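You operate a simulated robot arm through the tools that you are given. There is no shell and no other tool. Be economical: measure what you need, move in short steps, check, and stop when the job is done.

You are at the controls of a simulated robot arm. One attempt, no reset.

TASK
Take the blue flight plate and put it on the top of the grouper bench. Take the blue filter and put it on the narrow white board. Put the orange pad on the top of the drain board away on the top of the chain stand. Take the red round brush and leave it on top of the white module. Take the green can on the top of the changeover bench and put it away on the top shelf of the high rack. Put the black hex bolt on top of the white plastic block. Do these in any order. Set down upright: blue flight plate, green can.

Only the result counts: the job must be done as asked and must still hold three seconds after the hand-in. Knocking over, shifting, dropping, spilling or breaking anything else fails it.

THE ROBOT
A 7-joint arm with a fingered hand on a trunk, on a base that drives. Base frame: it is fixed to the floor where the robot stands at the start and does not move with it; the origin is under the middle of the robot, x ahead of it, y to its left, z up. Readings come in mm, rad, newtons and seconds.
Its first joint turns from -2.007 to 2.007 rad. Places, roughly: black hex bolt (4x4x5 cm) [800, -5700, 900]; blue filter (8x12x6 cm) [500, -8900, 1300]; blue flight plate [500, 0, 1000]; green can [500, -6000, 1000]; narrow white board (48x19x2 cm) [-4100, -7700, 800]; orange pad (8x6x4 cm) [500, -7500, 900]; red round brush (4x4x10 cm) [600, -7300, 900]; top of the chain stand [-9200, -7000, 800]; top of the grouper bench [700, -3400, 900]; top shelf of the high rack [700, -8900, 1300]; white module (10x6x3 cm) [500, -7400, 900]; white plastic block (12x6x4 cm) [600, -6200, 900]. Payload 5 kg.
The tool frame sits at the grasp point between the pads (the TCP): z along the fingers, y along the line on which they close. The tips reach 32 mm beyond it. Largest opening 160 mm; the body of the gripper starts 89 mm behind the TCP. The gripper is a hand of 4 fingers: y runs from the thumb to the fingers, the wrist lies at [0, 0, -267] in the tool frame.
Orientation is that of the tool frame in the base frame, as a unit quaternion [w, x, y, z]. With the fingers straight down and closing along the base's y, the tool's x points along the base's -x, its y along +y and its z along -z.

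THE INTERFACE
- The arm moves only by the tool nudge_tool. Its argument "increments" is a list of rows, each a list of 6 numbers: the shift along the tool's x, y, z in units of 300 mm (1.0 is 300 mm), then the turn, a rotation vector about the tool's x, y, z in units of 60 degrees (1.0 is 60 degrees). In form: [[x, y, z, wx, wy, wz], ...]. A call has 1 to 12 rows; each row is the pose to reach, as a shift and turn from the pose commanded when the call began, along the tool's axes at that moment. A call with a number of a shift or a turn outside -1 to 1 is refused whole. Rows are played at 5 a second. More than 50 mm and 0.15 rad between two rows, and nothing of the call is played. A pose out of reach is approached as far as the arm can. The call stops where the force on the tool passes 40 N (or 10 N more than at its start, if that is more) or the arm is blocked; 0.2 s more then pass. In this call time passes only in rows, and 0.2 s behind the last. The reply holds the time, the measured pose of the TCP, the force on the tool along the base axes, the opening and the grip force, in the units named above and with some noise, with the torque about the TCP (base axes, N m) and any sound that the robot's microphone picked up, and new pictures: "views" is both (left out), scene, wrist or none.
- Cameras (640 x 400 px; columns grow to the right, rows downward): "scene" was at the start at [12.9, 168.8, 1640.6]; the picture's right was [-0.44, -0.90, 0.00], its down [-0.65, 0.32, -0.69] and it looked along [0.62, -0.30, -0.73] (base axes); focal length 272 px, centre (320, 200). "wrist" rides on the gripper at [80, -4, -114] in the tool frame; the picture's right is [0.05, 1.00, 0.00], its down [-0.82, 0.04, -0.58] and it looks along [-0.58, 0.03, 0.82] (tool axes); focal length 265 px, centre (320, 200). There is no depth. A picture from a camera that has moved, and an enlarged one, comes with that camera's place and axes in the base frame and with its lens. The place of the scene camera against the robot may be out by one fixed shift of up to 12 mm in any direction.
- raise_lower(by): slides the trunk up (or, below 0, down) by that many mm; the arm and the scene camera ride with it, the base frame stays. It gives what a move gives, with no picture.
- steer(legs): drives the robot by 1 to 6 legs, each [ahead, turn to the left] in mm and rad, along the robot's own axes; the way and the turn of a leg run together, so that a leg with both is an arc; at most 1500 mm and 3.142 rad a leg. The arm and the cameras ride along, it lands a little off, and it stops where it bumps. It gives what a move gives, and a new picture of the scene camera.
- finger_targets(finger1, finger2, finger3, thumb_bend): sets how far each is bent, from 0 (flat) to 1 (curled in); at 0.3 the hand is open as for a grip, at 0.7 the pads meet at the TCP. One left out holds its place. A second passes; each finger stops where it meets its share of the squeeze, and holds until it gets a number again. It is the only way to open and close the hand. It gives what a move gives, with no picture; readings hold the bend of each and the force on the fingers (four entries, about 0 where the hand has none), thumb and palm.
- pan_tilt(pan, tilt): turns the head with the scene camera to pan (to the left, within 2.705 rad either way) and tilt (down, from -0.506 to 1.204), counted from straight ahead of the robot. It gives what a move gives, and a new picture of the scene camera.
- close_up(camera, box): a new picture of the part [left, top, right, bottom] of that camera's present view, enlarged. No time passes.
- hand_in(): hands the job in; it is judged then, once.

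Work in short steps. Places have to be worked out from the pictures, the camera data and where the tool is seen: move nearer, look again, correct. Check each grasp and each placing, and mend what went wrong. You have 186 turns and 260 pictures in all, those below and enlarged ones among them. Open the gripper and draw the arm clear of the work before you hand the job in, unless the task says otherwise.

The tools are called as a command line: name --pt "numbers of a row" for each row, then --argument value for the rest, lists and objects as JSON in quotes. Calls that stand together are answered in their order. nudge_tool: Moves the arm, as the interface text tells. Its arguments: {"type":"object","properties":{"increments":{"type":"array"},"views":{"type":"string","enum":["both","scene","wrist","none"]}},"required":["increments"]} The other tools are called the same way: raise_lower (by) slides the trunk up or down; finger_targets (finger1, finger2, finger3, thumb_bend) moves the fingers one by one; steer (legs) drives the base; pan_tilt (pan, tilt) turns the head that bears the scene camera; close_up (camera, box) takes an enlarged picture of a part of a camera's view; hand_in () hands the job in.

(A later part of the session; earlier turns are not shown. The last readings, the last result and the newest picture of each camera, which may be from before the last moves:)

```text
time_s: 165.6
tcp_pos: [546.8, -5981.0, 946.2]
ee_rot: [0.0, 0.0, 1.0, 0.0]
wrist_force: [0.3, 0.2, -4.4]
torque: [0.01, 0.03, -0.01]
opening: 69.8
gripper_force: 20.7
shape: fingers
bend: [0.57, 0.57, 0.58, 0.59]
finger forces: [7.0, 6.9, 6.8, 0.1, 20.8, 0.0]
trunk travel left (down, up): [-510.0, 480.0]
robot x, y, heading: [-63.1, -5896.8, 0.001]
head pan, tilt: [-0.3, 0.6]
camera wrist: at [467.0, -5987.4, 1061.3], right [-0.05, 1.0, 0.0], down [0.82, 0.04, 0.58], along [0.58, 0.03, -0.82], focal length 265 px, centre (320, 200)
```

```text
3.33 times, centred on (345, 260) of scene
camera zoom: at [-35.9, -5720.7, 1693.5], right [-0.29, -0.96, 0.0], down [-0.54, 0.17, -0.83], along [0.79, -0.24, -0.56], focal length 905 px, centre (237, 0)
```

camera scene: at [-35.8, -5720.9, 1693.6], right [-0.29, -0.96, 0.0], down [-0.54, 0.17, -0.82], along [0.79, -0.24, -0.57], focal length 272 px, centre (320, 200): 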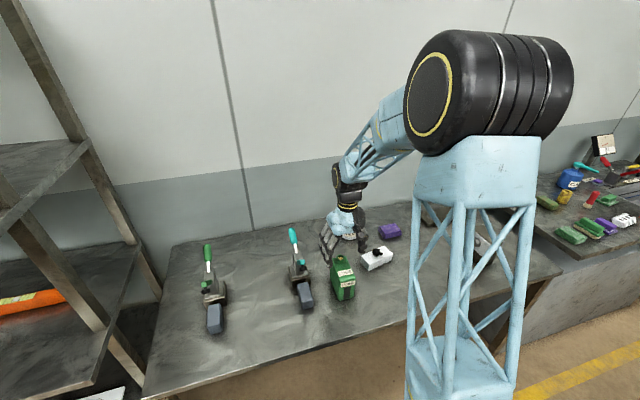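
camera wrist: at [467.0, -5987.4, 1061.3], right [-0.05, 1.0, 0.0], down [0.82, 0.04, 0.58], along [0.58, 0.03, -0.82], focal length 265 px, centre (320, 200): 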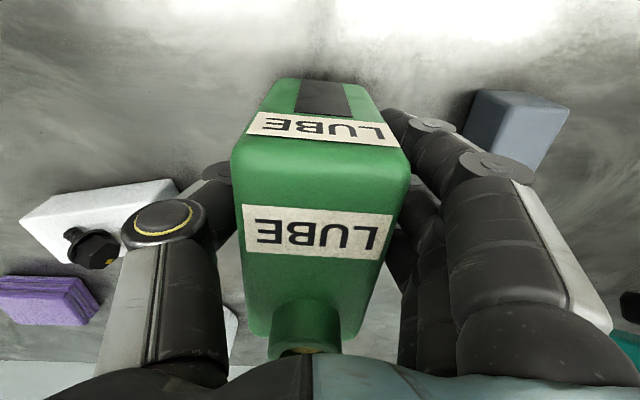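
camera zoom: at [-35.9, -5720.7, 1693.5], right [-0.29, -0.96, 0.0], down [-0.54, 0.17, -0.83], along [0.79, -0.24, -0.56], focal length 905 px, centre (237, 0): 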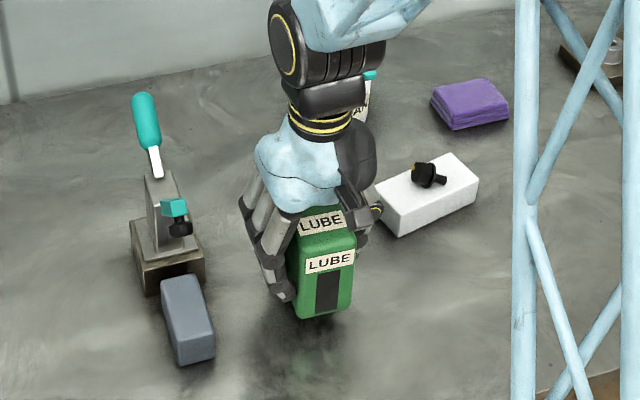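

Can held (≈4.5 N). I lift it, back off, and drive down the aisle toward the high rack.

nudge_tool --pt "0 0 -0.15 0 0 0" --pt "0 0 -0.3 0 0 0" --pt "-0.05 0 -0.45 0 0 0" --pt "-0.1 0.05 -0.6 0 0 0" --pt "-0.15 0.15 -0.7 0 0 0" --pt "-0.2 0.27 -0.75 0 0 0" --views "none"

steer --legs '[[-220, 0], [0, -1.57], [1300, 0], [900, 0]]'

pan_tilt --pan 0.4 --tilt 0.4

```text
time_s: 167.0
tcp_pos: [610.4, -5903.4, 1174.9]
ee_rot: [-0.001, 0.0, 1.0, 0.0]
wrist_force: [0.0, 0.2, -4.1]
torque: [0.03, 0.02, -0.01]
opening: 69.7
gripper_force: 20.9
shape: fingers
bend: [0.57, 0.57, 0.58, 0.59]
finger forces: [7.1, 6.9, 7.0, 0.2, 20.9, 0.1]
trunk travel left (down, up): [-510.0, 480.0]
robot x, y, heading: [-63.1, -5899.7, 0.008]
head pan, tilt: [-0.3, 0.6]
```

```text
time_s: 183.2
tcp_pos: [-251.4, -8775.2, 1174.3]
ee_rot: [0.0, 0.701, 0.713, 0.001]
wrist_force: [0.7, 0.3, -4.6]
torque: [0.04, -0.01, -0.02]
opening: 69.6
gripper_force: 20.9
shape: fingers
bend: [0.57, 0.57, 0.58, 0.59]
finger forces: [6.8, 7.1, 7.0, 0.0, 20.9, 0.0]
trunk travel left (down, up): [-510.0, 480.0]
robot x, y, heading: [-258.4, -8104.5, -1.55]
head pan, tilt: [-0.3, 0.6]
camera scene: at [-77.8, -8124.9, 1693.5], right [-0.96, 0.28, 0.0], down [0.16, 0.54, -0.82], along [-0.23, -0.79, -0.57], focal length 272 px, centre (320, 200)
```

scene: 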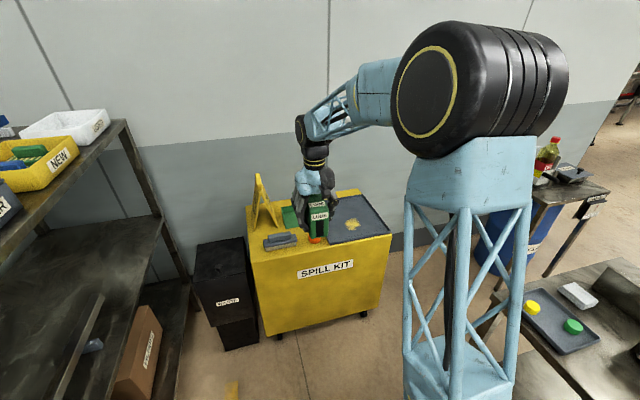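

```text
time_s: 184.3
tcp_pos: [-251.6, -8775.4, 1174.9]
ee_rot: [0.0, 0.701, 0.713, 0.002]
wrist_force: [0.7, -0.1, -4.4]
torque: [0.06, -0.01, 0.0]
opening: 69.2
gripper_force: 21.1
shape: fingers
bend: [0.57, 0.57, 0.58, 0.59]
finger forces: [6.9, 7.0, 7.0, 0.1, 20.9, 0.0]
trunk travel left (down, up): [-510.0, 480.0]
robot x, y, heading: [-252.8, -8106.0, -1.55]
head pan, tilt: [0.4, 0.4]
camera scene: at [-15.7, -8124.4, 1711.7], right [-0.91, -0.41, 0.0], down [-0.16, 0.36, -0.92], along [0.37, -0.84, -0.39], focal length 272 px, centre (320, 200)
```

scene: 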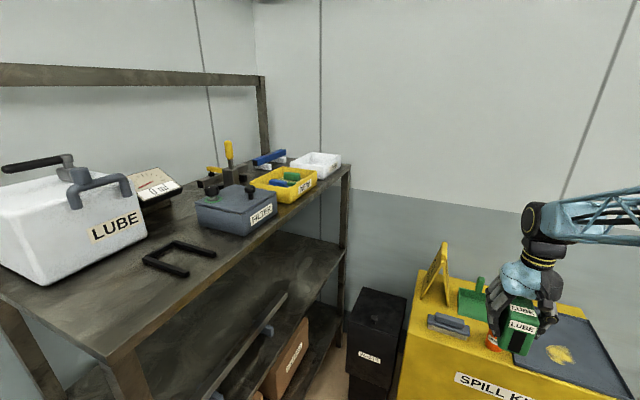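

The rack's top shelf is visible. I zoom in on it to see free space and the blue filter.

close_up --camera "scene" --box '[120, 120, 370, 290]'

```text
2.35 times, centred on (245, 205) of scene
camera zoom: at [-15.7, -8124.4, 1711.7], right [-0.91, -0.41, 0.0], down [-0.16, 0.36, -0.92], along [0.37, -0.84, -0.39], focal length 639 px, centre (496, 188)
```

zoom: 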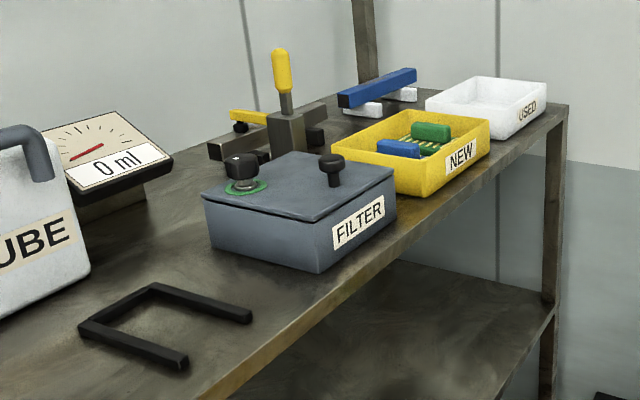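

The blue filter is the blue block in the yellow NEW bin. I raise the trunk 300 mm, drive 450 mm further and turn to face the rack.

raise_lower --by 300

steer --legs '[[470, 0], [0, 1.55]]'

pan_tilt --pan 0.0 --tilt 0.6

```text
time_s: 187.3
tcp_pos: [-250.7, -8774.2, 1474.4]
ee_rot: [0.001, 0.701, 0.713, 0.001]
wrist_force: [0.5, -0.7, -3.7]
torque: [0.06, -0.02, 0.0]
opening: 69.4
gripper_force: 20.5
shape: fingers
bend: [0.57, 0.57, 0.58, 0.59]
finger forces: [6.9, 7.0, 7.0, 0.0, 20.9, 0.1]
trunk travel left (down, up): [-810.0, 180.0]
robot x, y, heading: [-253.1, -8104.6, -1.554]
head pan, tilt: [0.4, 0.4]
```

```text
time_s: 193.3
tcp_pos: [404.1, -8708.1, 1473.8]
ee_rot: [-0.008, 0.099, 0.995, -0.004]
wrist_force: [-19.4, -17.8, 3.0]
torque: [-0.82, 0.53, -1.41]
opening: 67.7
gripper_force: 23.7
shape: fingers
bend: [0.63, 0.56, 0.64, 0.57]
finger forces: [0.0, 10.2, 0.3, 0.0, 37.9, 0.0]
trunk travel left (down, up): [-810.0, 180.0]
robot x, y, heading: [-244.9, -8573.5, -0.181]
head pan, tilt: [0.4, 0.4]
stopped in leg 2: the force on the tool passed its limit at 53 N (the readings are from after the stop); the commanded pose is now the measured one
camera scene: at [-179.0, -8340.3, 2011.9], right [0.22, -0.98, 0.0], down [-0.38, -0.08, -0.92], along [0.9, 0.2, -0.39], focal length 272 px, centre (320, 200)
```

scene: 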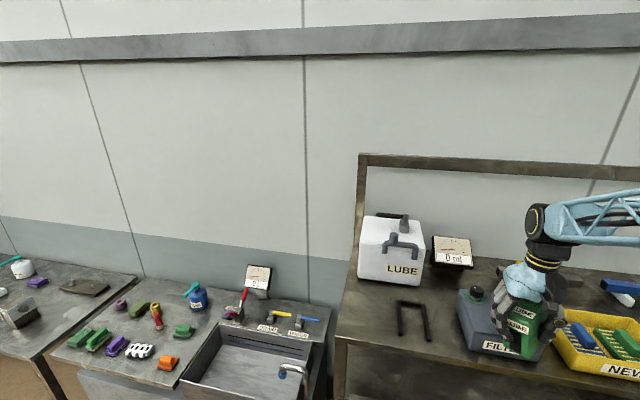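

```text
time_s: 194.2
tcp_pos: [404.8, -8707.5, 1473.6]
ee_rot: [-0.006, 0.096, 0.995, -0.003]
wrist_force: [-25.2, -20.7, 2.3]
torque: [-0.96, 0.74, -1.7]
opening: 69.1
gripper_force: 25.3
shape: fingers
bend: [0.63, 0.57, 0.64, 0.56]
finger forces: [0.2, 9.6, 0.0, 0.0, 42.4, 0.0]
trunk travel left (down, up): [-810.0, 180.0]
robot x, y, heading: [-243.2, -8567.1, -0.181]
head pan, tilt: [0.0, 0.6]
camera scene: at [-184.7, -8378.4, 1994.1], right [-0.18, -0.98, 0.0], down [-0.55, 0.1, -0.83], along [0.81, -0.15, -0.56], focal length 272 px, centre (320, 200)
```

scene: 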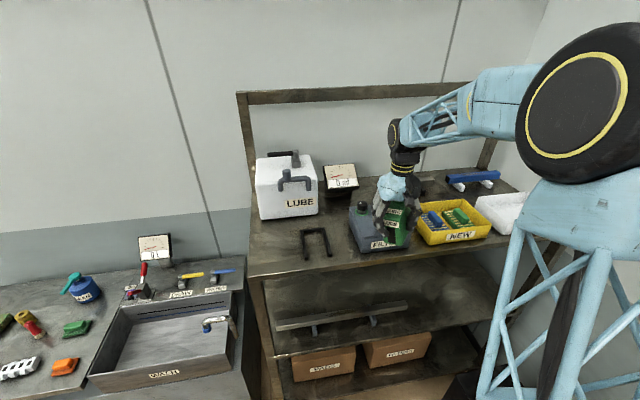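

The can bumped the grey FILTER box. I look closely at the contact before moving.

close_up --camera "scene" --box '[330, 160, 500, 270]'

close_up --camera "wrist" --box '[0, 0, 640, 400]'

```text
3.64 times, centred on (415, 215) of scene
camera zoom: at [-184.7, -8378.4, 1994.1], right [-0.18, -0.98, 0.0], down [-0.55, 0.1, -0.83], along [0.81, -0.15, -0.56], focal length 987 px, centre (-26, 146)
```

zoom: 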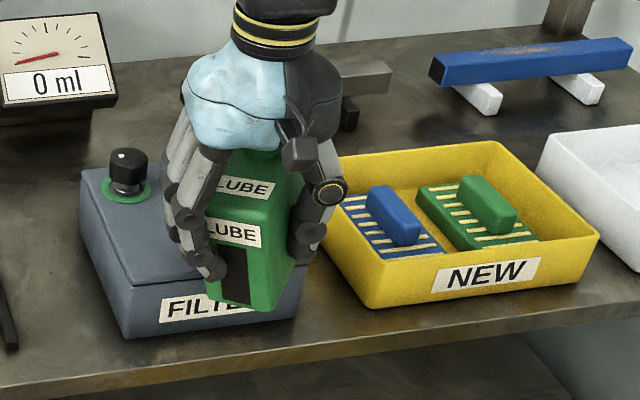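

```text
1.00 times, centred on (320, 200) of wrist (not enlarged: the box is as wide or as high as the picture)
camera zoom: at [326.3, -8697.0, 1589.6], right [0.14, 0.99, -0.01], down [0.81, -0.11, 0.57], along [0.56, -0.08, -0.82], focal length 265 px, centre (320, 200)
```

zoom: 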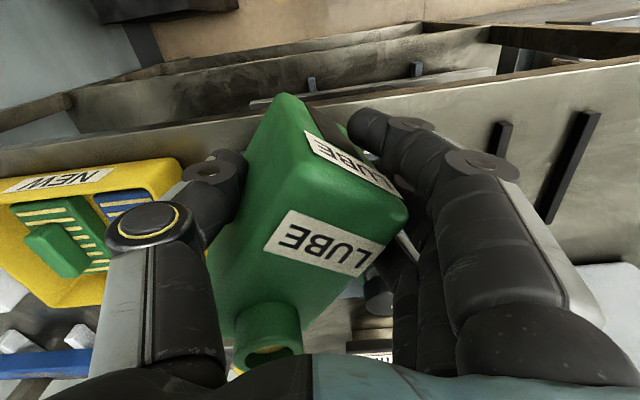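

The can's bottom caught the knob on the FILTER box (shelf ≈1320, knob top ≈1430). I rotate the base back right to release, then raise the trunk.

steer --legs '[[0, -0.12]]'

raise_lower --by 130

close_up --camera "wrist" --box '[0, 0, 640, 400]'

close_up --camera "scene" --box '[300, 120, 540, 290]'

```text
time_s: 195.2
tcp_pos: [388.7, -8780.3, 1472.5]
ee_rot: [-0.005, 0.154, 0.988, -0.002]
wrist_force: [0.4, 0.9, 0.8]
torque: [0.19, -0.1, 0.07]
opening: 58.0
gripper_force: 17.7
shape: fingers
bend: [0.62, 0.54, 0.6, 0.59]
finger forces: [2.2, 10.9, 6.2, 0.0, 15.8, 0.0]
trunk travel left (down, up): [-810.0, 180.0]
robot x, y, heading: [-244.2, -8568.5, -0.299]
head pan, tilt: [0.0, 0.6]
camera scene: at [-158.2, -8385.0, 1993.6], right [-0.29, -0.96, 0.0], down [-0.54, 0.17, -0.83], along [0.79, -0.24, -0.56], focal length 272 px, centre (320, 200)
```

scene: 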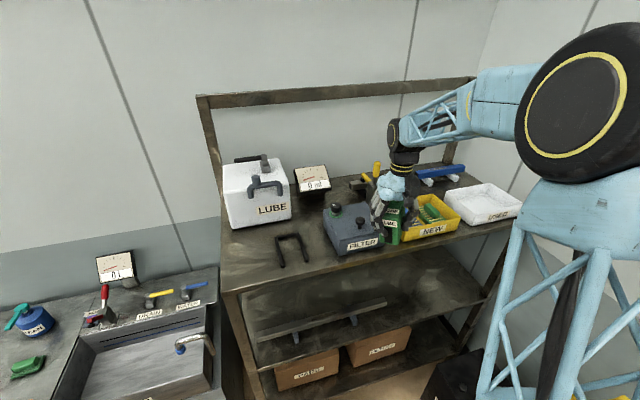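

```text
time_s: 196.8
tcp_pos: [388.7, -8779.2, 1602.7]
ee_rot: [-0.006, 0.154, 0.988, -0.002]
wrist_force: [-0.2, 0.2, -4.4]
torque: [0.04, 0.08, -0.01]
opening: 58.0
gripper_force: 16.6
shape: fingers
bend: [0.62, 0.54, 0.59, 0.59]
finger forces: [2.0, 11.1, 5.5, 0.0, 15.7, 0.0]
trunk travel left (down, up): [-940.0, 50.0]
robot x, y, heading: [-245.6, -8571.4, -0.298]
head pan, tilt: [0.0, 0.6]
```

```text
1.00 times, centred on (320, 200) of wrist (not enlarged: the box is as wide or as high as the picture)
camera zoom: at [312.6, -8760.0, 1718.3], right [0.25, 0.97, -0.01], down [0.8, -0.21, 0.57], along [0.55, -0.15, -0.82], focal length 265 px, centre (320, 200)
```

zoom: 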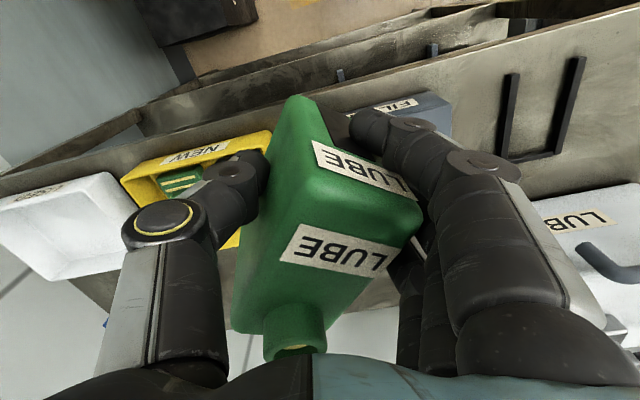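

```text
2.35 times, centred on (420, 205) of scene
camera zoom: at [-157.1, -8383.6, 2123.4], right [-0.29, -0.96, 0.0], down [-0.54, 0.17, -0.82], along [0.79, -0.24, -0.57], focal length 639 px, centre (85, 188)
```

zoom: 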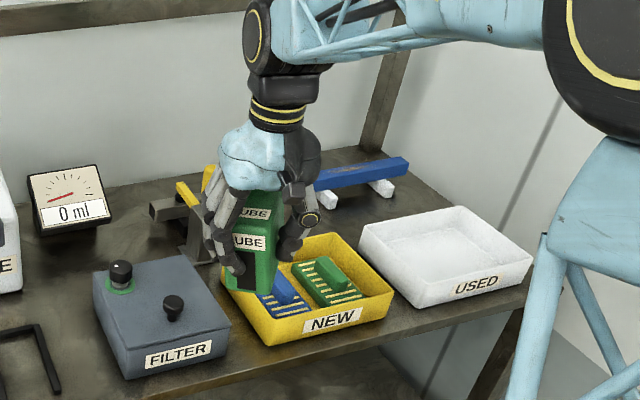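

Released; the box looks in place. The free area on the shelf is the front left, around (570,-8345), in front of the LUBE jug. I swing the base left and drive slightly forward, keeping the can high and in front.

steer --legs '[[0, 0.6]]'

steer --legs '[[120, 0]]'

pan_tilt --pan -0.2 --tilt 0.85

close_up --camera "wrist" --box '[0, 0, 640, 400]'

```text
time_s: 198.9
tcp_pos: [398.0, -8388.8, 1602.1]
ee_rot: [-0.005, -0.141, 0.99, -0.003]
wrist_force: [-0.6, 0.7, -4.9]
torque: [-0.05, 0.09, 0.01]
opening: 57.8
gripper_force: 16.5
shape: fingers
bend: [0.63, 0.54, 0.59, 0.59]
finger forces: [1.6, 10.7, 5.6, 0.0, 15.4, 0.0]
trunk travel left (down, up): [-940.0, 50.0]
robot x, y, heading: [-247.9, -8570.9, 0.298]
head pan, tilt: [0.0, 0.6]
camera scene: at [-276.2, -8366.5, 2123.5], right [0.29, -0.96, 0.0], down [-0.54, -0.16, -0.82], along [0.79, 0.24, -0.57], focal length 272 px, centre (320, 200)
```

scene: 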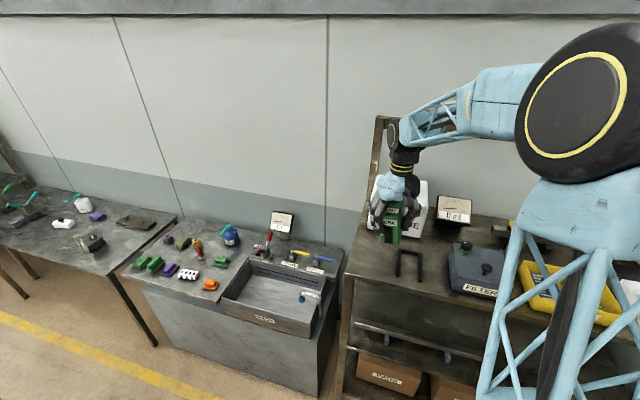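

```text
time_s: 200.1
tcp_pos: [513.5, -8356.1, 1602.4]
ee_rot: [-0.005, -0.139, 0.99, -0.005]
wrist_force: [0.3, 1.2, -4.6]
torque: [0.01, 0.14, 0.0]
opening: 57.6
gripper_force: 17.1
shape: fingers
bend: [0.63, 0.54, 0.59, 0.59]
finger forces: [1.7, 10.7, 5.6, 0.0, 15.3, 0.0]
trunk travel left (down, up): [-940.0, 50.0]
robot x, y, heading: [-133.5, -8535.2, 0.293]
head pan, tilt: [0.0, 0.6]
camera scene: at [-159.8, -8331.6, 2123.5], right [0.29, -0.96, 0.0], down [-0.54, -0.16, -0.82], along [0.79, 0.24, -0.57], focal length 272 px, centre (320, 200)
```

scene: 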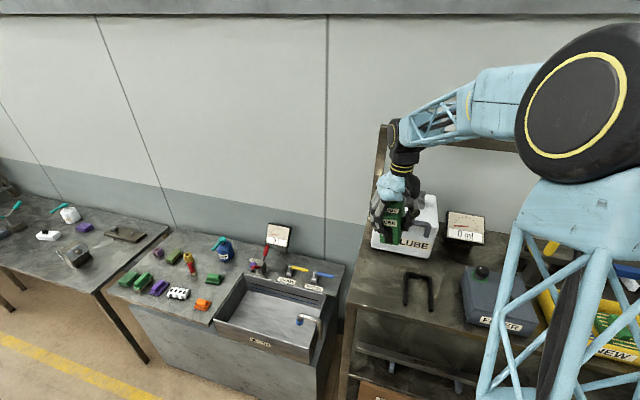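

```text
time_s: 200.9
tcp_pos: [510.5, -8357.8, 1603.2]
ee_rot: [-0.005, -0.139, 0.99, -0.004]
wrist_force: [-0.2, -0.9, -4.6]
torque: [0.04, 0.12, 0.01]
opening: 57.9
gripper_force: 16.8
shape: fingers
bend: [0.63, 0.54, 0.59, 0.59]
finger forces: [1.6, 10.7, 5.7, 0.0, 15.5, 0.1]
trunk travel left (down, up): [-940.0, 50.0]
robot x, y, heading: [-129.4, -8533.8, 0.285]
head pan, tilt: [-0.201, 0.85]
camera scene: at [-169.3, -8350.7, 2102.7], right [0.09, -1.0, 0.0], down [-0.75, -0.07, -0.66], along [0.66, 0.06, -0.75], focal length 272 px, centre (320, 200)
```

scene: 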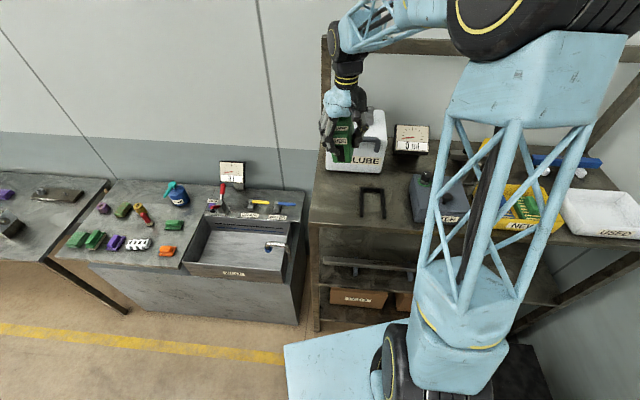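

```text
1.00 times, centred on (320, 200) of wrist (not enlarged: the box is as wide or as high as the picture)
camera zoom: at [435.7, -8383.9, 1718.7], right [-0.33, 0.95, -0.01], down [0.78, 0.27, 0.57], along [0.54, 0.18, -0.82], focal length 265 px, centre (320, 200)
```

zoom: 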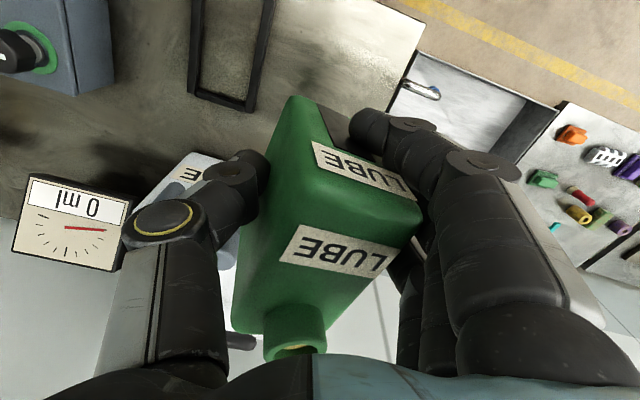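

Free patch: x 420–700, y -8270…-8440 (left of the U handle, in front of the jug). I shift +50 mm in x to (560,-8357) and lower the trunk by 170.

nudge_tool --pt "-0.08 -0.023 0 0 0 0" --pt "-0.16 -0.046 0 0 0 0" --views "none"

raise_lower --by -160

pan_tilt --pan -0.2 --tilt 0.75

close_up --camera "scene" --box '[280, 80, 440, 240]'

```text
time_s: 201.5
tcp_pos: [559.2, -8355.3, 1602.5]
ee_rot: [-0.004, -0.14, 0.99, -0.004]
wrist_force: [-2.1, 2.3, -4.6]
torque: [0.12, 0.28, 0.0]
opening: 57.1
gripper_force: 17.5
shape: fingers
bend: [0.63, 0.55, 0.59, 0.6]
finger forces: [2.7, 10.6, 6.4, 0.0, 14.4, 0.1]
trunk travel left (down, up): [-940.0, 50.0]
robot x, y, heading: [-132.1, -8536.1, 0.294]
head pan, tilt: [-0.201, 0.85]
```

```text
time_s: 203.3
tcp_pos: [559.7, -8357.7, 1442.5]
ee_rot: [-0.006, -0.139, 0.99, -0.005]
wrist_force: [-5.0, 0.0, -4.8]
torque: [0.01, -0.03, -0.11]
opening: 57.5
gripper_force: 19.7
shape: fingers
bend: [0.61, 0.53, 0.59, 0.6]
finger forces: [3.4, 11.3, 7.2, 0.0, 17.8, 0.0]
trunk travel left (down, up): [-780.0, 210.0]
robot x, y, heading: [-133.9, -8532.4, 0.29]
head pan, tilt: [-0.201, 0.85]
```

```text
time_s: 204.0
tcp_pos: [560.5, -8357.5, 1441.8]
ee_rot: [-0.005, -0.139, 0.99, -0.004]
wrist_force: [-6.4, 0.6, -4.1]
torque: [0.03, -0.05, -0.12]
opening: 57.5
gripper_force: 20.2
shape: fingers
bend: [0.61, 0.53, 0.59, 0.6]
finger forces: [3.5, 11.2, 7.2, 0.0, 18.0, 0.0]
trunk travel left (down, up): [-780.0, 210.0]
robot x, y, heading: [-130.1, -8534.5, 0.292]
head pan, tilt: [-0.201, 0.75]
camera scene: at [-164.6, -8349.9, 1950.6], right [0.09, -1.0, 0.0], down [-0.68, -0.06, -0.73], along [0.73, 0.07, -0.68], focal length 272 px, centre (320, 200)
```

scene: 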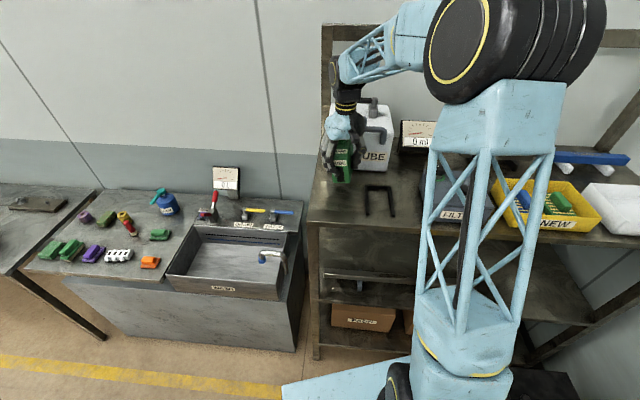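

```text
2.50 times, centred on (360, 160) of scene
camera zoom: at [-164.6, -8349.9, 1950.6], right [0.09, -1.0, 0.0], down [-0.68, -0.06, -0.73], along [0.73, 0.07, -0.68], focal length 679 px, centre (220, 300)
```

zoom: 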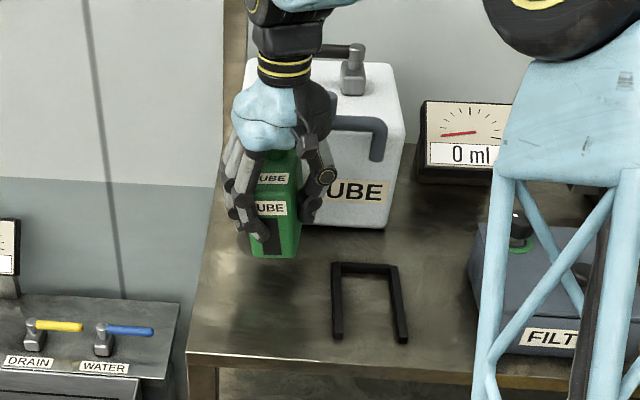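

A steady -6 N in x suggests the can/spout touches the jug's front handle. I retreat 45 mm in -x and recheck.

nudge_tool --pt "0.07 0.02 0 0 0 0" --pt "0.145 0.042 0 0 0 0" --views "wrist"

close_up --camera "scene" --box '[280, 80, 440, 240]'

```text
time_s: 204.6
tcp_pos: [516.2, -8357.9, 1441.6]
ee_rot: [-0.004, -0.139, 0.99, -0.005]
wrist_force: [-0.2, -0.3, -4.8]
torque: [0.05, 0.09, 0.0]
opening: 57.0
gripper_force: 18.6
shape: fingers
bend: [0.62, 0.53, 0.59, 0.6]
finger forces: [3.2, 10.4, 6.4, 0.1, 16.2, 0.1]
trunk travel left (down, up): [-780.0, 210.0]
robot x, y, heading: [-128.6, -8532.6, 0.293]
head pan, tilt: [-0.201, 0.75]
camera wrist: at [441.3, -8384.1, 1557.9], right [-0.33, 0.95, -0.01], down [0.78, 0.27, 0.57], along [0.54, 0.18, -0.82], focal length 265 px, centre (320, 200)
```

wrist: 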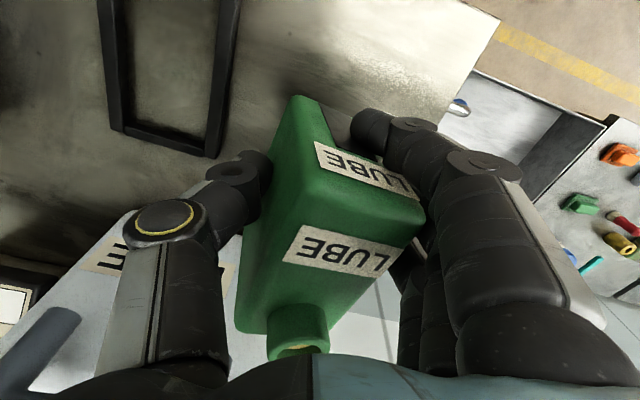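

```text
2.50 times, centred on (360, 160) of scene
camera zoom: at [-164.4, -8349.9, 1950.6], right [0.09, -1.0, 0.0], down [-0.68, -0.06, -0.73], along [0.73, 0.07, -0.68], focal length 679 px, centre (220, 300)
```

zoom: 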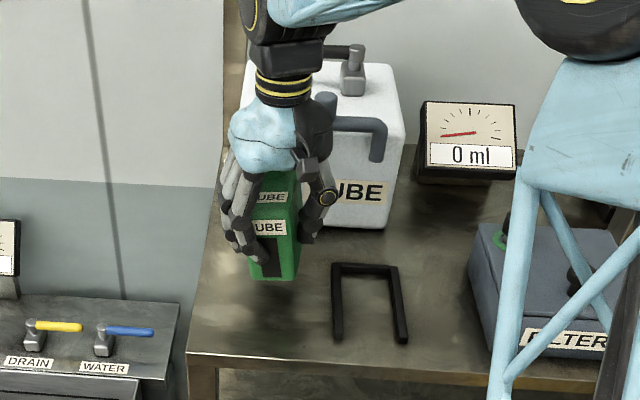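

Contact cleared, nothing displaced. I lower here: 36 mm, then small steps.

nudge_tool --pt "0 0 0.06 0 0 0" --pt "0 0 0.12 0 0 0" --views "none"

close_up --camera "scene" --box '[280, 80, 440, 240]'

nudge_tool --pt "0 0 0.015 0 0 0" --views "none"

nudge_tool --pt "0 0 0.012 0 0 0" --views "none"

```text
time_s: 205.2
tcp_pos: [516.3, -8359.0, 1405.3]
ee_rot: [-0.006, -0.14, 0.99, -0.004]
wrist_force: [0.3, -0.2, -3.8]
torque: [0.03, 0.13, 0.04]
opening: 57.0
gripper_force: 17.7
shape: fingers
bend: [0.62, 0.53, 0.59, 0.6]
finger forces: [3.2, 10.4, 6.4, 0.0, 16.2, 0.0]
trunk travel left (down, up): [-780.0, 210.0]
robot x, y, heading: [-127.3, -8536.6, 0.286]
head pan, tilt: [-0.201, 0.75]
```

```text
2.50 times, centred on (360, 160) of scene
camera zoom: at [-163.0, -8350.0, 1950.6], right [0.09, -1.0, 0.0], down [-0.68, -0.06, -0.73], along [0.73, 0.07, -0.68], focal length 679 px, centre (220, 300)
```

zoom: 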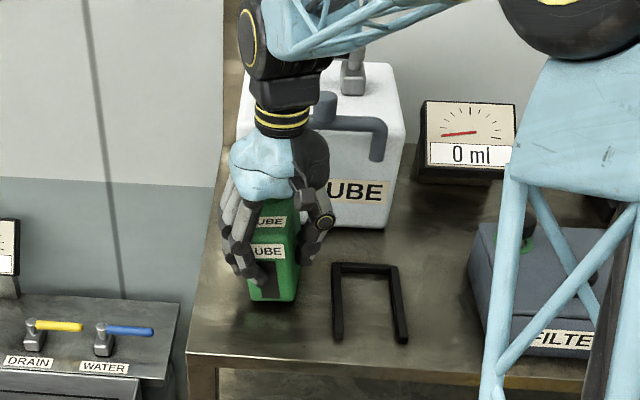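

```text
time_s: 205.6
tcp_pos: [517.5, -8357.7, 1401.9]
ee_rot: [-0.006, -0.14, 0.99, -0.005]
wrist_force: [-0.3, 0.2, -5.1]
torque: [0.02, 0.13, 0.01]
opening: 56.9
gripper_force: 18.1
shape: fingers
bend: [0.62, 0.53, 0.59, 0.6]
finger forces: [3.2, 10.4, 6.4, 0.0, 16.2, 0.0]
trunk travel left (down, up): [-780.0, 210.0]
robot x, y, heading: [-130.6, -8537.7, 0.293]
head pan, tilt: [-0.201, 0.75]
```

```text
time_s: 206.0
tcp_pos: [516.5, -8358.1, 1399.7]
ee_rot: [-0.005, -0.14, 0.99, -0.004]
wrist_force: [-1.5, 0.3, 3.9]
torque: [0.22, 0.13, 0.01]
opening: 56.7
gripper_force: 18.3
shape: fingers
bend: [0.62, 0.54, 0.59, 0.6]
finger forces: [3.2, 10.6, 6.1, 0.0, 17.0, 0.1]
trunk travel left (down, up): [-780.0, 210.0]
robot x, y, heading: [-128.6, -8539.8, 0.293]
head pan, tilt: [-0.201, 0.75]
```

Contact. I press ~5 mm more so the base beds flat, then check.

nudge_tool --pt "0 0 0.008 0 0 0" --pt "0 0 0.015 0 0 0" --views "wrist"

close_up --camera "scene" --box '[310, 110, 400, 210]'

```text
time_s: 206.6
tcp_pos: [516.9, -8360.1, 1395.2]
ee_rot: [-0.004, -0.138, 0.99, -0.004]
wrist_force: [-1.7, -4.8, 16.2]
torque: [0.18, 0.07, -0.04]
opening: 56.9
gripper_force: 20.5
shape: fingers
bend: [0.63, 0.56, 0.6, 0.6]
finger forces: [4.8, 10.3, 5.6, 0.0, 21.1, 0.0]
trunk travel left (down, up): [-780.0, 210.0]
robot x, y, heading: [-129.6, -8538.4, 0.296]
head pan, tilt: [-0.201, 0.75]
camera wrist: at [440.8, -8386.8, 1511.0], right [-0.32, 0.95, -0.01], down [0.78, 0.27, 0.57], along [0.54, 0.18, -0.82], focal length 265 px, centre (320, 200)
```

wrist: 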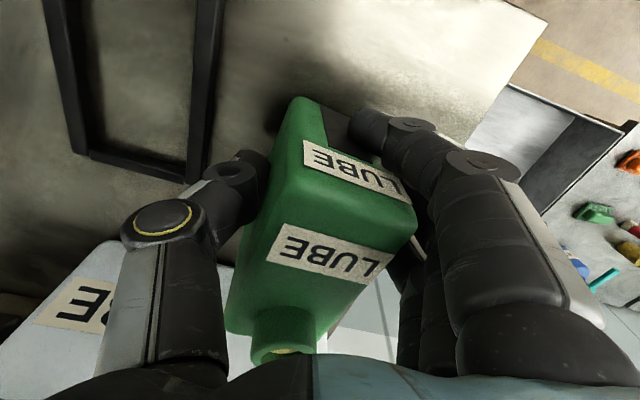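

```text
4.00 times, centred on (355, 160) of scene
camera zoom: at [-165.4, -8351.3, 1950.9], right [0.09, -1.0, 0.0], down [-0.68, -0.06, -0.73], along [0.73, 0.07, -0.68], focal length 1086 px, centre (180, 360)
```

zoom: 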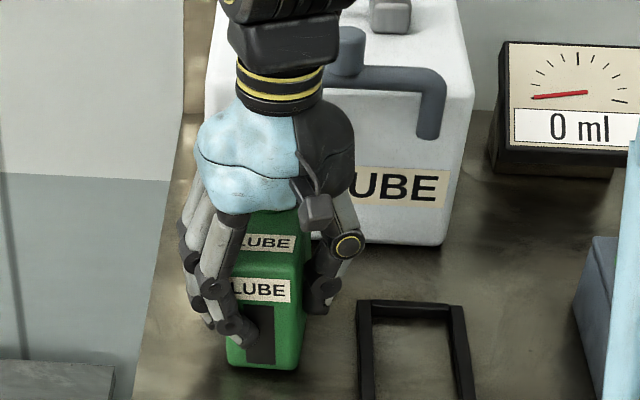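

It is bedding down. A further 4 mm, then release gradually.

nudge_tool --pt "0 0 0.012 0 0 0" --views "none"

finger_targets --finger1 0.56 --finger2 0.5 --finger3 0.54 --thumb_bend 0.55

finger_targets --finger1 0.42 --finger2 0.42 --finger3 0.42 --thumb_bend 0.42

close_up --camera "wrist" --box '[100, 40, 540, 400]'

close_up --camera "scene" --box '[310, 110, 400, 210]'

```text
time_s: 207.0
tcp_pos: [516.6, -8358.8, 1390.5]
ee_rot: [-0.004, -0.138, 0.99, -0.004]
wrist_force: [1.6, -5.4, 13.9]
torque: [0.17, 0.05, -0.01]
opening: 57.4
gripper_force: 21.5
shape: fingers
bend: [0.63, 0.57, 0.61, 0.6]
finger forces: [5.4, 10.8, 5.7, 0.0, 20.8, 0.1]
trunk travel left (down, up): [-780.0, 210.0]
robot x, y, heading: [-133.4, -8536.7, 0.288]
head pan, tilt: [-0.201, 0.75]
```

```text
time_s: 208.0
tcp_pos: [518.0, -8357.6, 1390.0]
ee_rot: [-0.006, -0.14, 0.99, -0.004]
wrist_force: [0.0, -0.7, -0.1]
torque: [0.0, 0.0, 0.01]
opening: 70.1
gripper_force: 0.3
shape: fingers
bend: [0.56, 0.5, 0.54, 0.55]
finger forces: [0.0, 0.1, 0.0, 0.0, 0.2, 0.1]
trunk travel left (down, up): [-780.0, 210.0]
robot x, y, heading: [-129.1, -8538.4, 0.292]
head pan, tilt: [-0.201, 0.75]
```

```text
time_s: 209.0
tcp_pos: [517.0, -8358.9, 1391.0]
ee_rot: [-0.006, -0.139, 0.99, -0.004]
wrist_force: [-0.3, 0.2, -0.4]
torque: [0.01, 0.02, 0.02]
opening: 122.5
gripper_force: 0.1
shape: fingers
bend: [0.42, 0.42, 0.42, 0.42]
finger forces: [0.1, 0.0, 0.1, 0.0, 0.0, 0.1]
trunk travel left (down, up): [-780.0, 210.0]
robot x, y, heading: [-137.1, -8536.6, 0.293]
head pan, tilt: [-0.201, 0.75]
```

```text
1.11 times, centred on (320, 220) of wrist
camera zoom: at [442.0, -8385.0, 1506.1], right [-0.33, 0.95, -0.01], down [0.78, 0.27, 0.57], along [0.54, 0.18, -0.82], focal length 295 px, centre (320, 178)
```

zoom: 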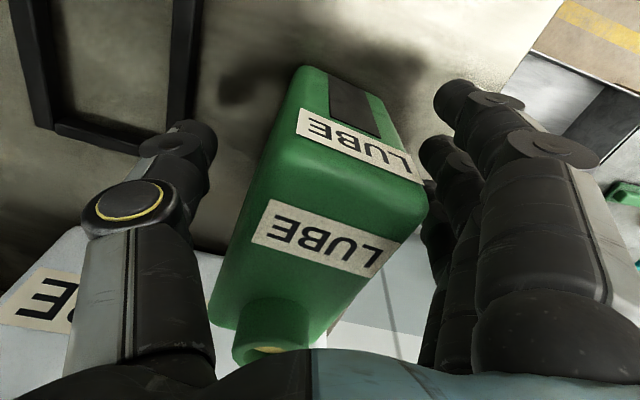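

```text
4.00 times, centred on (355, 160) of scene
camera zoom: at [-164.0, -8350.1, 1950.6], right [0.09, -1.0, 0.0], down [-0.68, -0.06, -0.73], along [0.73, 0.07, -0.68], focal length 1086 px, centre (180, 360)
```

zoom: 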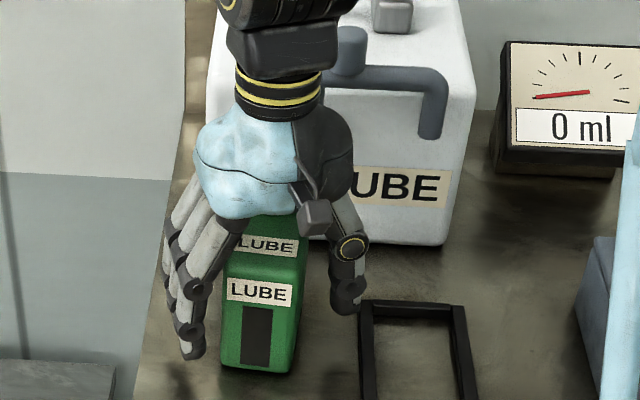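

The can stands flat. I rise straight up and check everything.

nudge_tool --pt "0 0 -0.1 0 0 0" --pt "0 0 -0.25 0 0 0" --pt "0 0 -0.4 0 0 0" --pt "0 0 -0.55 0 0 0" --pt "0 0 -0.7 0 0 0" --views "none"

close_up --camera "scene" --box '[300, 90, 480, 240]'

```text
time_s: 210.2
tcp_pos: [518.2, -8354.2, 1602.6]
ee_rot: [-0.006, -0.14, 0.99, -0.004]
wrist_force: [0.3, -0.7, -0.5]
torque: [-0.03, 0.0, 0.01]
opening: 122.4
gripper_force: 0.1
shape: fingers
bend: [0.42, 0.42, 0.42, 0.42]
finger forces: [0.0, 0.0, 0.1, 0.0, 0.1, 0.0]
trunk travel left (down, up): [-780.0, 210.0]
robot x, y, heading: [-132.2, -8537.8, 0.294]
head pan, tilt: [-0.201, 0.75]
```

```text
2.67 times, centred on (390, 165) of scene
camera zoom: at [-165.0, -8349.8, 1950.5], right [0.09, -1.0, 0.0], down [-0.68, -0.06, -0.73], along [0.73, 0.07, -0.68], focal length 724 px, centre (133, 293)
```

zoom: 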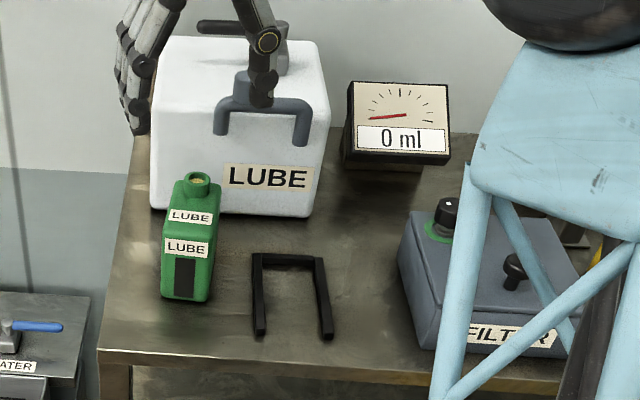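

Can placed upright; everything else looks in order. Next the blue filter in the NEW bin (~(500,-8935)). I turn the base right with the hand high, and look.

steer --legs '[[0, -0.84]]'

pan_tilt --pan 0.1 --tilt 0.8

close_up --camera "wrist" --box '[0, 0, 640, 400]'

```text
time_s: 212.8
tcp_pos: [442.7, -8891.4, 1601.3]
ee_rot: [-0.007, 0.269, 0.963, -0.001]
wrist_force: [-1.3, 0.3, 0.5]
torque: [-0.01, -0.03, 0.01]
opening: 122.9
gripper_force: 0.0
shape: fingers
bend: [0.42, 0.42, 0.42, 0.42]
finger forces: [0.0, 0.0, 0.0, 0.0, 0.0, 0.1]
trunk travel left (down, up): [-780.0, 210.0]
robot x, y, heading: [-130.3, -8543.5, -0.54]
head pan, tilt: [-0.201, 0.75]
camera scene: at [-17.4, -8385.5, 1950.7], right [-0.67, -0.74, 0.0], down [-0.51, 0.46, -0.73], along [0.54, -0.49, -0.68], focal length 272 px, centre (320, 200)
```

scene: 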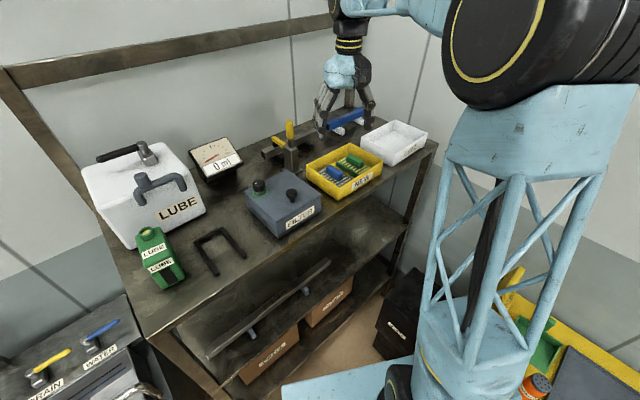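

```text
time_s: 213.6
tcp_pos: [443.7, -8892.1, 1602.2]
ee_rot: [-0.007, 0.269, 0.963, -0.001]
wrist_force: [0.3, 1.3, -0.5]
torque: [-0.01, -0.03, 0.02]
opening: 123.0
gripper_force: 0.1
shape: fingers
bend: [0.42, 0.42, 0.42, 0.42]
finger forces: [0.0, 0.0, 0.1, 0.0, 0.0, 0.1]
trunk travel left (down, up): [-780.0, 210.0]
robot x, y, heading: [-133.8, -8537.7, -0.532]
head pan, tilt: [0.099, 0.799]
camera scene: at [-5.6, -8363.7, 1946.6], right [-0.42, -0.91, 0.0], down [-0.65, 0.3, -0.7], along [0.63, -0.29, -0.72], focal length 272 px, centre (320, 200)
```

scene: 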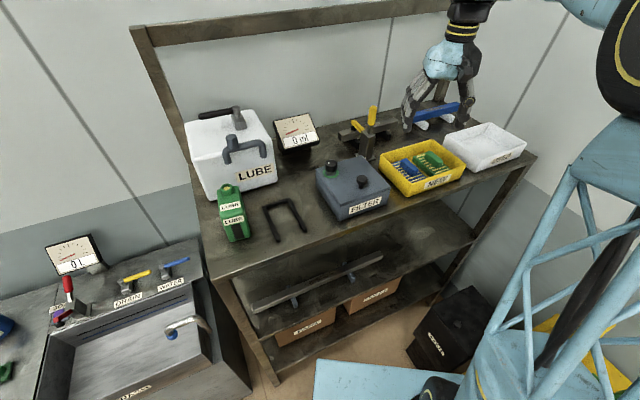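

```text
1.00 times, centred on (320, 200) of wrist (not enlarged: the box is as wide or as high as the picture)
camera zoom: at [373.1, -8854.9, 1717.9], right [0.47, 0.88, -0.01], down [0.73, -0.39, 0.57], along [0.5, -0.27, -0.82], focal length 265 px, centre (320, 200)
```

zoom: 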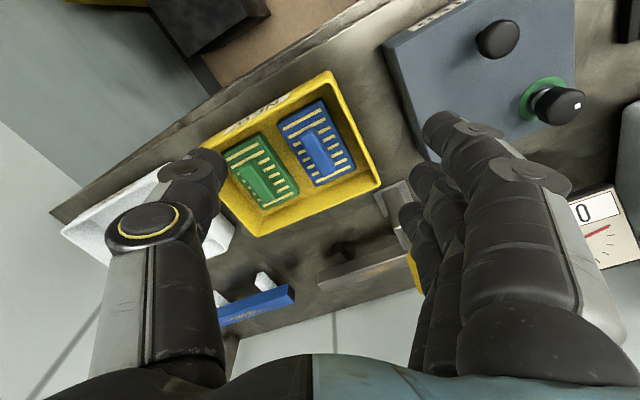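

Clear view: the blue filter's handle is at ≈(512,-8935), long along x. I square the hand, move above it and lower the trunk 90 mm.

nudge_tool --pt "0 0 0 0 0 -0.13" --pt "0 0 0 0 0 -0.26" --pt "0 0 0 0 0 -0.39" --pt "0 0 0 0 0 -0.52" --views "none"

nudge_tool --pt "-0.11 -0.07 0 0 0 0" --pt "-0.22 -0.14 0 0 0 0" --views "none"

raise_lower --by -90

close_up --camera "wrist" --box '[200, 50, 440, 200]'

```text
time_s: 214.6
tcp_pos: [442.4, -8892.6, 1600.4]
ee_rot: [-0.007, 0.001, 1.0, 0.001]
wrist_force: [-1.0, -0.7, -0.3]
torque: [0.0, -0.03, 0.0]
opening: 122.7
gripper_force: 0.0
shape: fingers
bend: [0.42, 0.42, 0.42, 0.42]
finger forces: [0.1, 0.0, 0.0, 0.0, 0.0, 0.1]
trunk travel left (down, up): [-780.0, 210.0]
robot x, y, heading: [-130.5, -8536.4, -0.53]
head pan, tilt: [0.099, 0.799]
```

```text
time_s: 215.2
tcp_pos: [512.5, -8934.4, 1596.9]
ee_rot: [-0.007, 0.001, 1.0, 0.0]
wrist_force: [0.3, -0.7, -0.1]
torque: [0.0, 0.04, 0.03]
opening: 122.7
gripper_force: 0.1
shape: fingers
bend: [0.42, 0.42, 0.42, 0.42]
finger forces: [0.0, 0.0, 0.1, 0.0, 0.0, 0.1]
trunk travel left (down, up): [-780.0, 210.0]
robot x, y, heading: [-130.5, -8537.0, -0.531]
head pan, tilt: [0.099, 0.799]
```

```text
time_s: 216.5
tcp_pos: [509.9, -8933.7, 1508.9]
ee_rot: [-0.007, 0.001, 1.0, 0.0]
wrist_force: [0.7, -0.2, 0.6]
torque: [0.01, -0.02, 0.0]
opening: 122.6
gripper_force: 0.0
shape: fingers
bend: [0.42, 0.42, 0.42, 0.42]
finger forces: [0.0, 0.1, 0.1, 0.0, 0.0, 0.0]
trunk travel left (down, up): [-690.0, 300.0]
robot x, y, heading: [-134.5, -8532.6, -0.534]
head pan, tilt: [0.099, 0.799]
```

```text
2.67 times, centred on (320, 125) of wrist
camera zoom: at [431.2, -8939.6, 1623.9], right [-0.05, 1.0, 0.0], down [0.82, 0.04, 0.57], along [0.57, 0.03, -0.82], focal length 708 px, centre (320, 400)
```

zoom: 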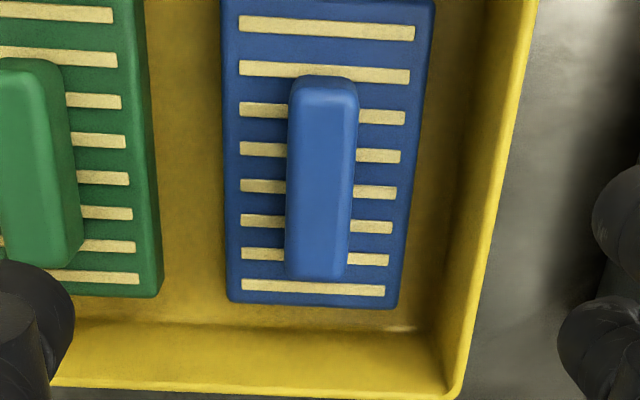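

Handle centred under the hand (66×22 mm). I pre-close to ~48 mm opening and descend 105 mm.

finger_targets --finger1 0.62 --finger2 0.62 --finger3 0.62 --thumb_bend 0.62

nudge_tool --pt "0 -0.005 0.12 0 0 0" --pt "0 -0.005 0.24 0 0 0" --pt "0 -0.005 0.32 0 0 0" --views "wrist"

close_up --camera "scene" --box '[370, 110, 540, 220]'

```text
time_s: 217.5
tcp_pos: [510.1, -8933.8, 1508.0]
ee_rot: [-0.008, 0.0, 1.0, 0.0]
wrist_force: [0.2, 1.1, 0.0]
torque: [0.04, 0.0, -0.01]
opening: 47.5
gripper_force: 0.2
shape: fingers
bend: [0.62, 0.62, 0.62, 0.62]
finger forces: [0.0, 0.1, 0.0, 0.0, 0.1, 0.0]
trunk travel left (down, up): [-690.0, 300.0]
robot x, y, heading: [-134.3, -8536.2, -0.536]
head pan, tilt: [0.099, 0.799]
```

```text
time_s: 218.3
tcp_pos: [508.8, -8937.2, 1412.8]
ee_rot: [-0.007, 0.0, 1.0, 0.0]
wrist_force: [-0.3, 0.0, -0.3]
torque: [0.0, 0.0, 0.0]
opening: 47.0
gripper_force: 0.0
shape: fingers
bend: [0.62, 0.62, 0.62, 0.62]
finger forces: [0.0, 0.1, 0.0, 0.1, 0.1, 0.0]
trunk travel left (down, up): [-690.0, 300.0]
robot x, y, heading: [-131.3, -8534.1, -0.535]
head pan, tilt: [0.099, 0.799]
camera wrist: at [429.7, -8941.3, 1528.7], right [-0.05, 1.0, 0.0], down [0.82, 0.04, 0.57], along [0.57, 0.03, -0.82], focal length 265 px, centre (320, 200)
```

wrist: 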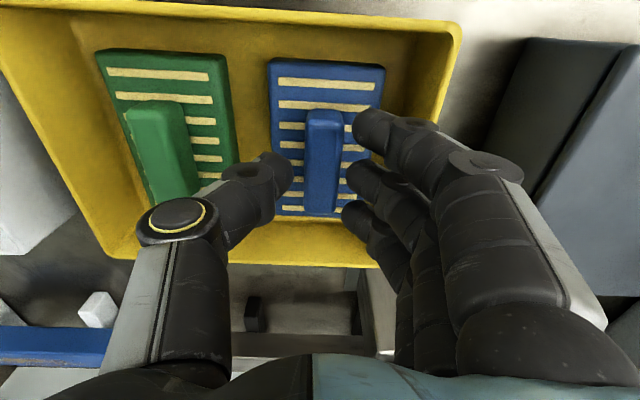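

```text
3.64 times, centred on (455, 165) of scene
camera zoom: at [-5.4, -8363.7, 1856.7], right [-0.42, -0.91, 0.0], down [-0.65, 0.3, -0.7], along [0.63, -0.29, -0.72], focal length 987 px, centre (-171, 327)
```

zoom: 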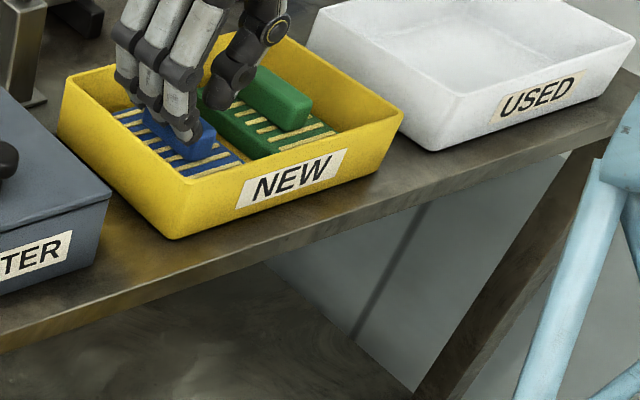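

Handle top ≈1371. I lower about 30 mm more in steps, then grip.

nudge_tool --pt "0.01 0.005 0.04 0 0 0" --pt "0.013 0.006 0.07 0 0 0" --pt "0.013 0.006 0.1 0 0 0" --views "wrist"

```text
time_s: 219.1
tcp_pos: [505.1, -8931.9, 1386.3]
ee_rot: [-0.005, 0.001, 1.0, -0.001]
wrist_force: [0.8, -1.0, 28.7]
torque: [-0.53, -0.33, 0.05]
opening: 47.4
gripper_force: 14.5
shape: fingers
bend: [0.62, 0.62, 0.63, 0.63]
finger forces: [0.5, 2.5, 5.8, 0.0, 19.9, 0.0]
trunk travel left (down, up): [-690.0, 300.0]
robot x, y, heading: [-132.2, -8533.7, -0.532]
head pan, tilt: [0.099, 0.799]
camera wrist: at [425.3, -8936.9, 1501.8], right [-0.05, 1.0, 0.0], down [0.82, 0.04, 0.57], along [0.57, 0.03, -0.82], focal length 265 px, centre (320, 200)
```

wrist: 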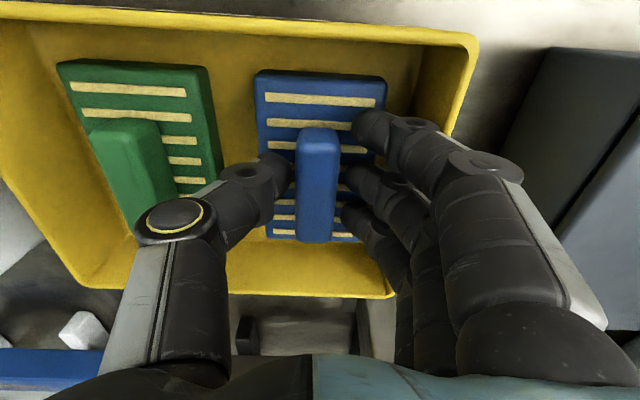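

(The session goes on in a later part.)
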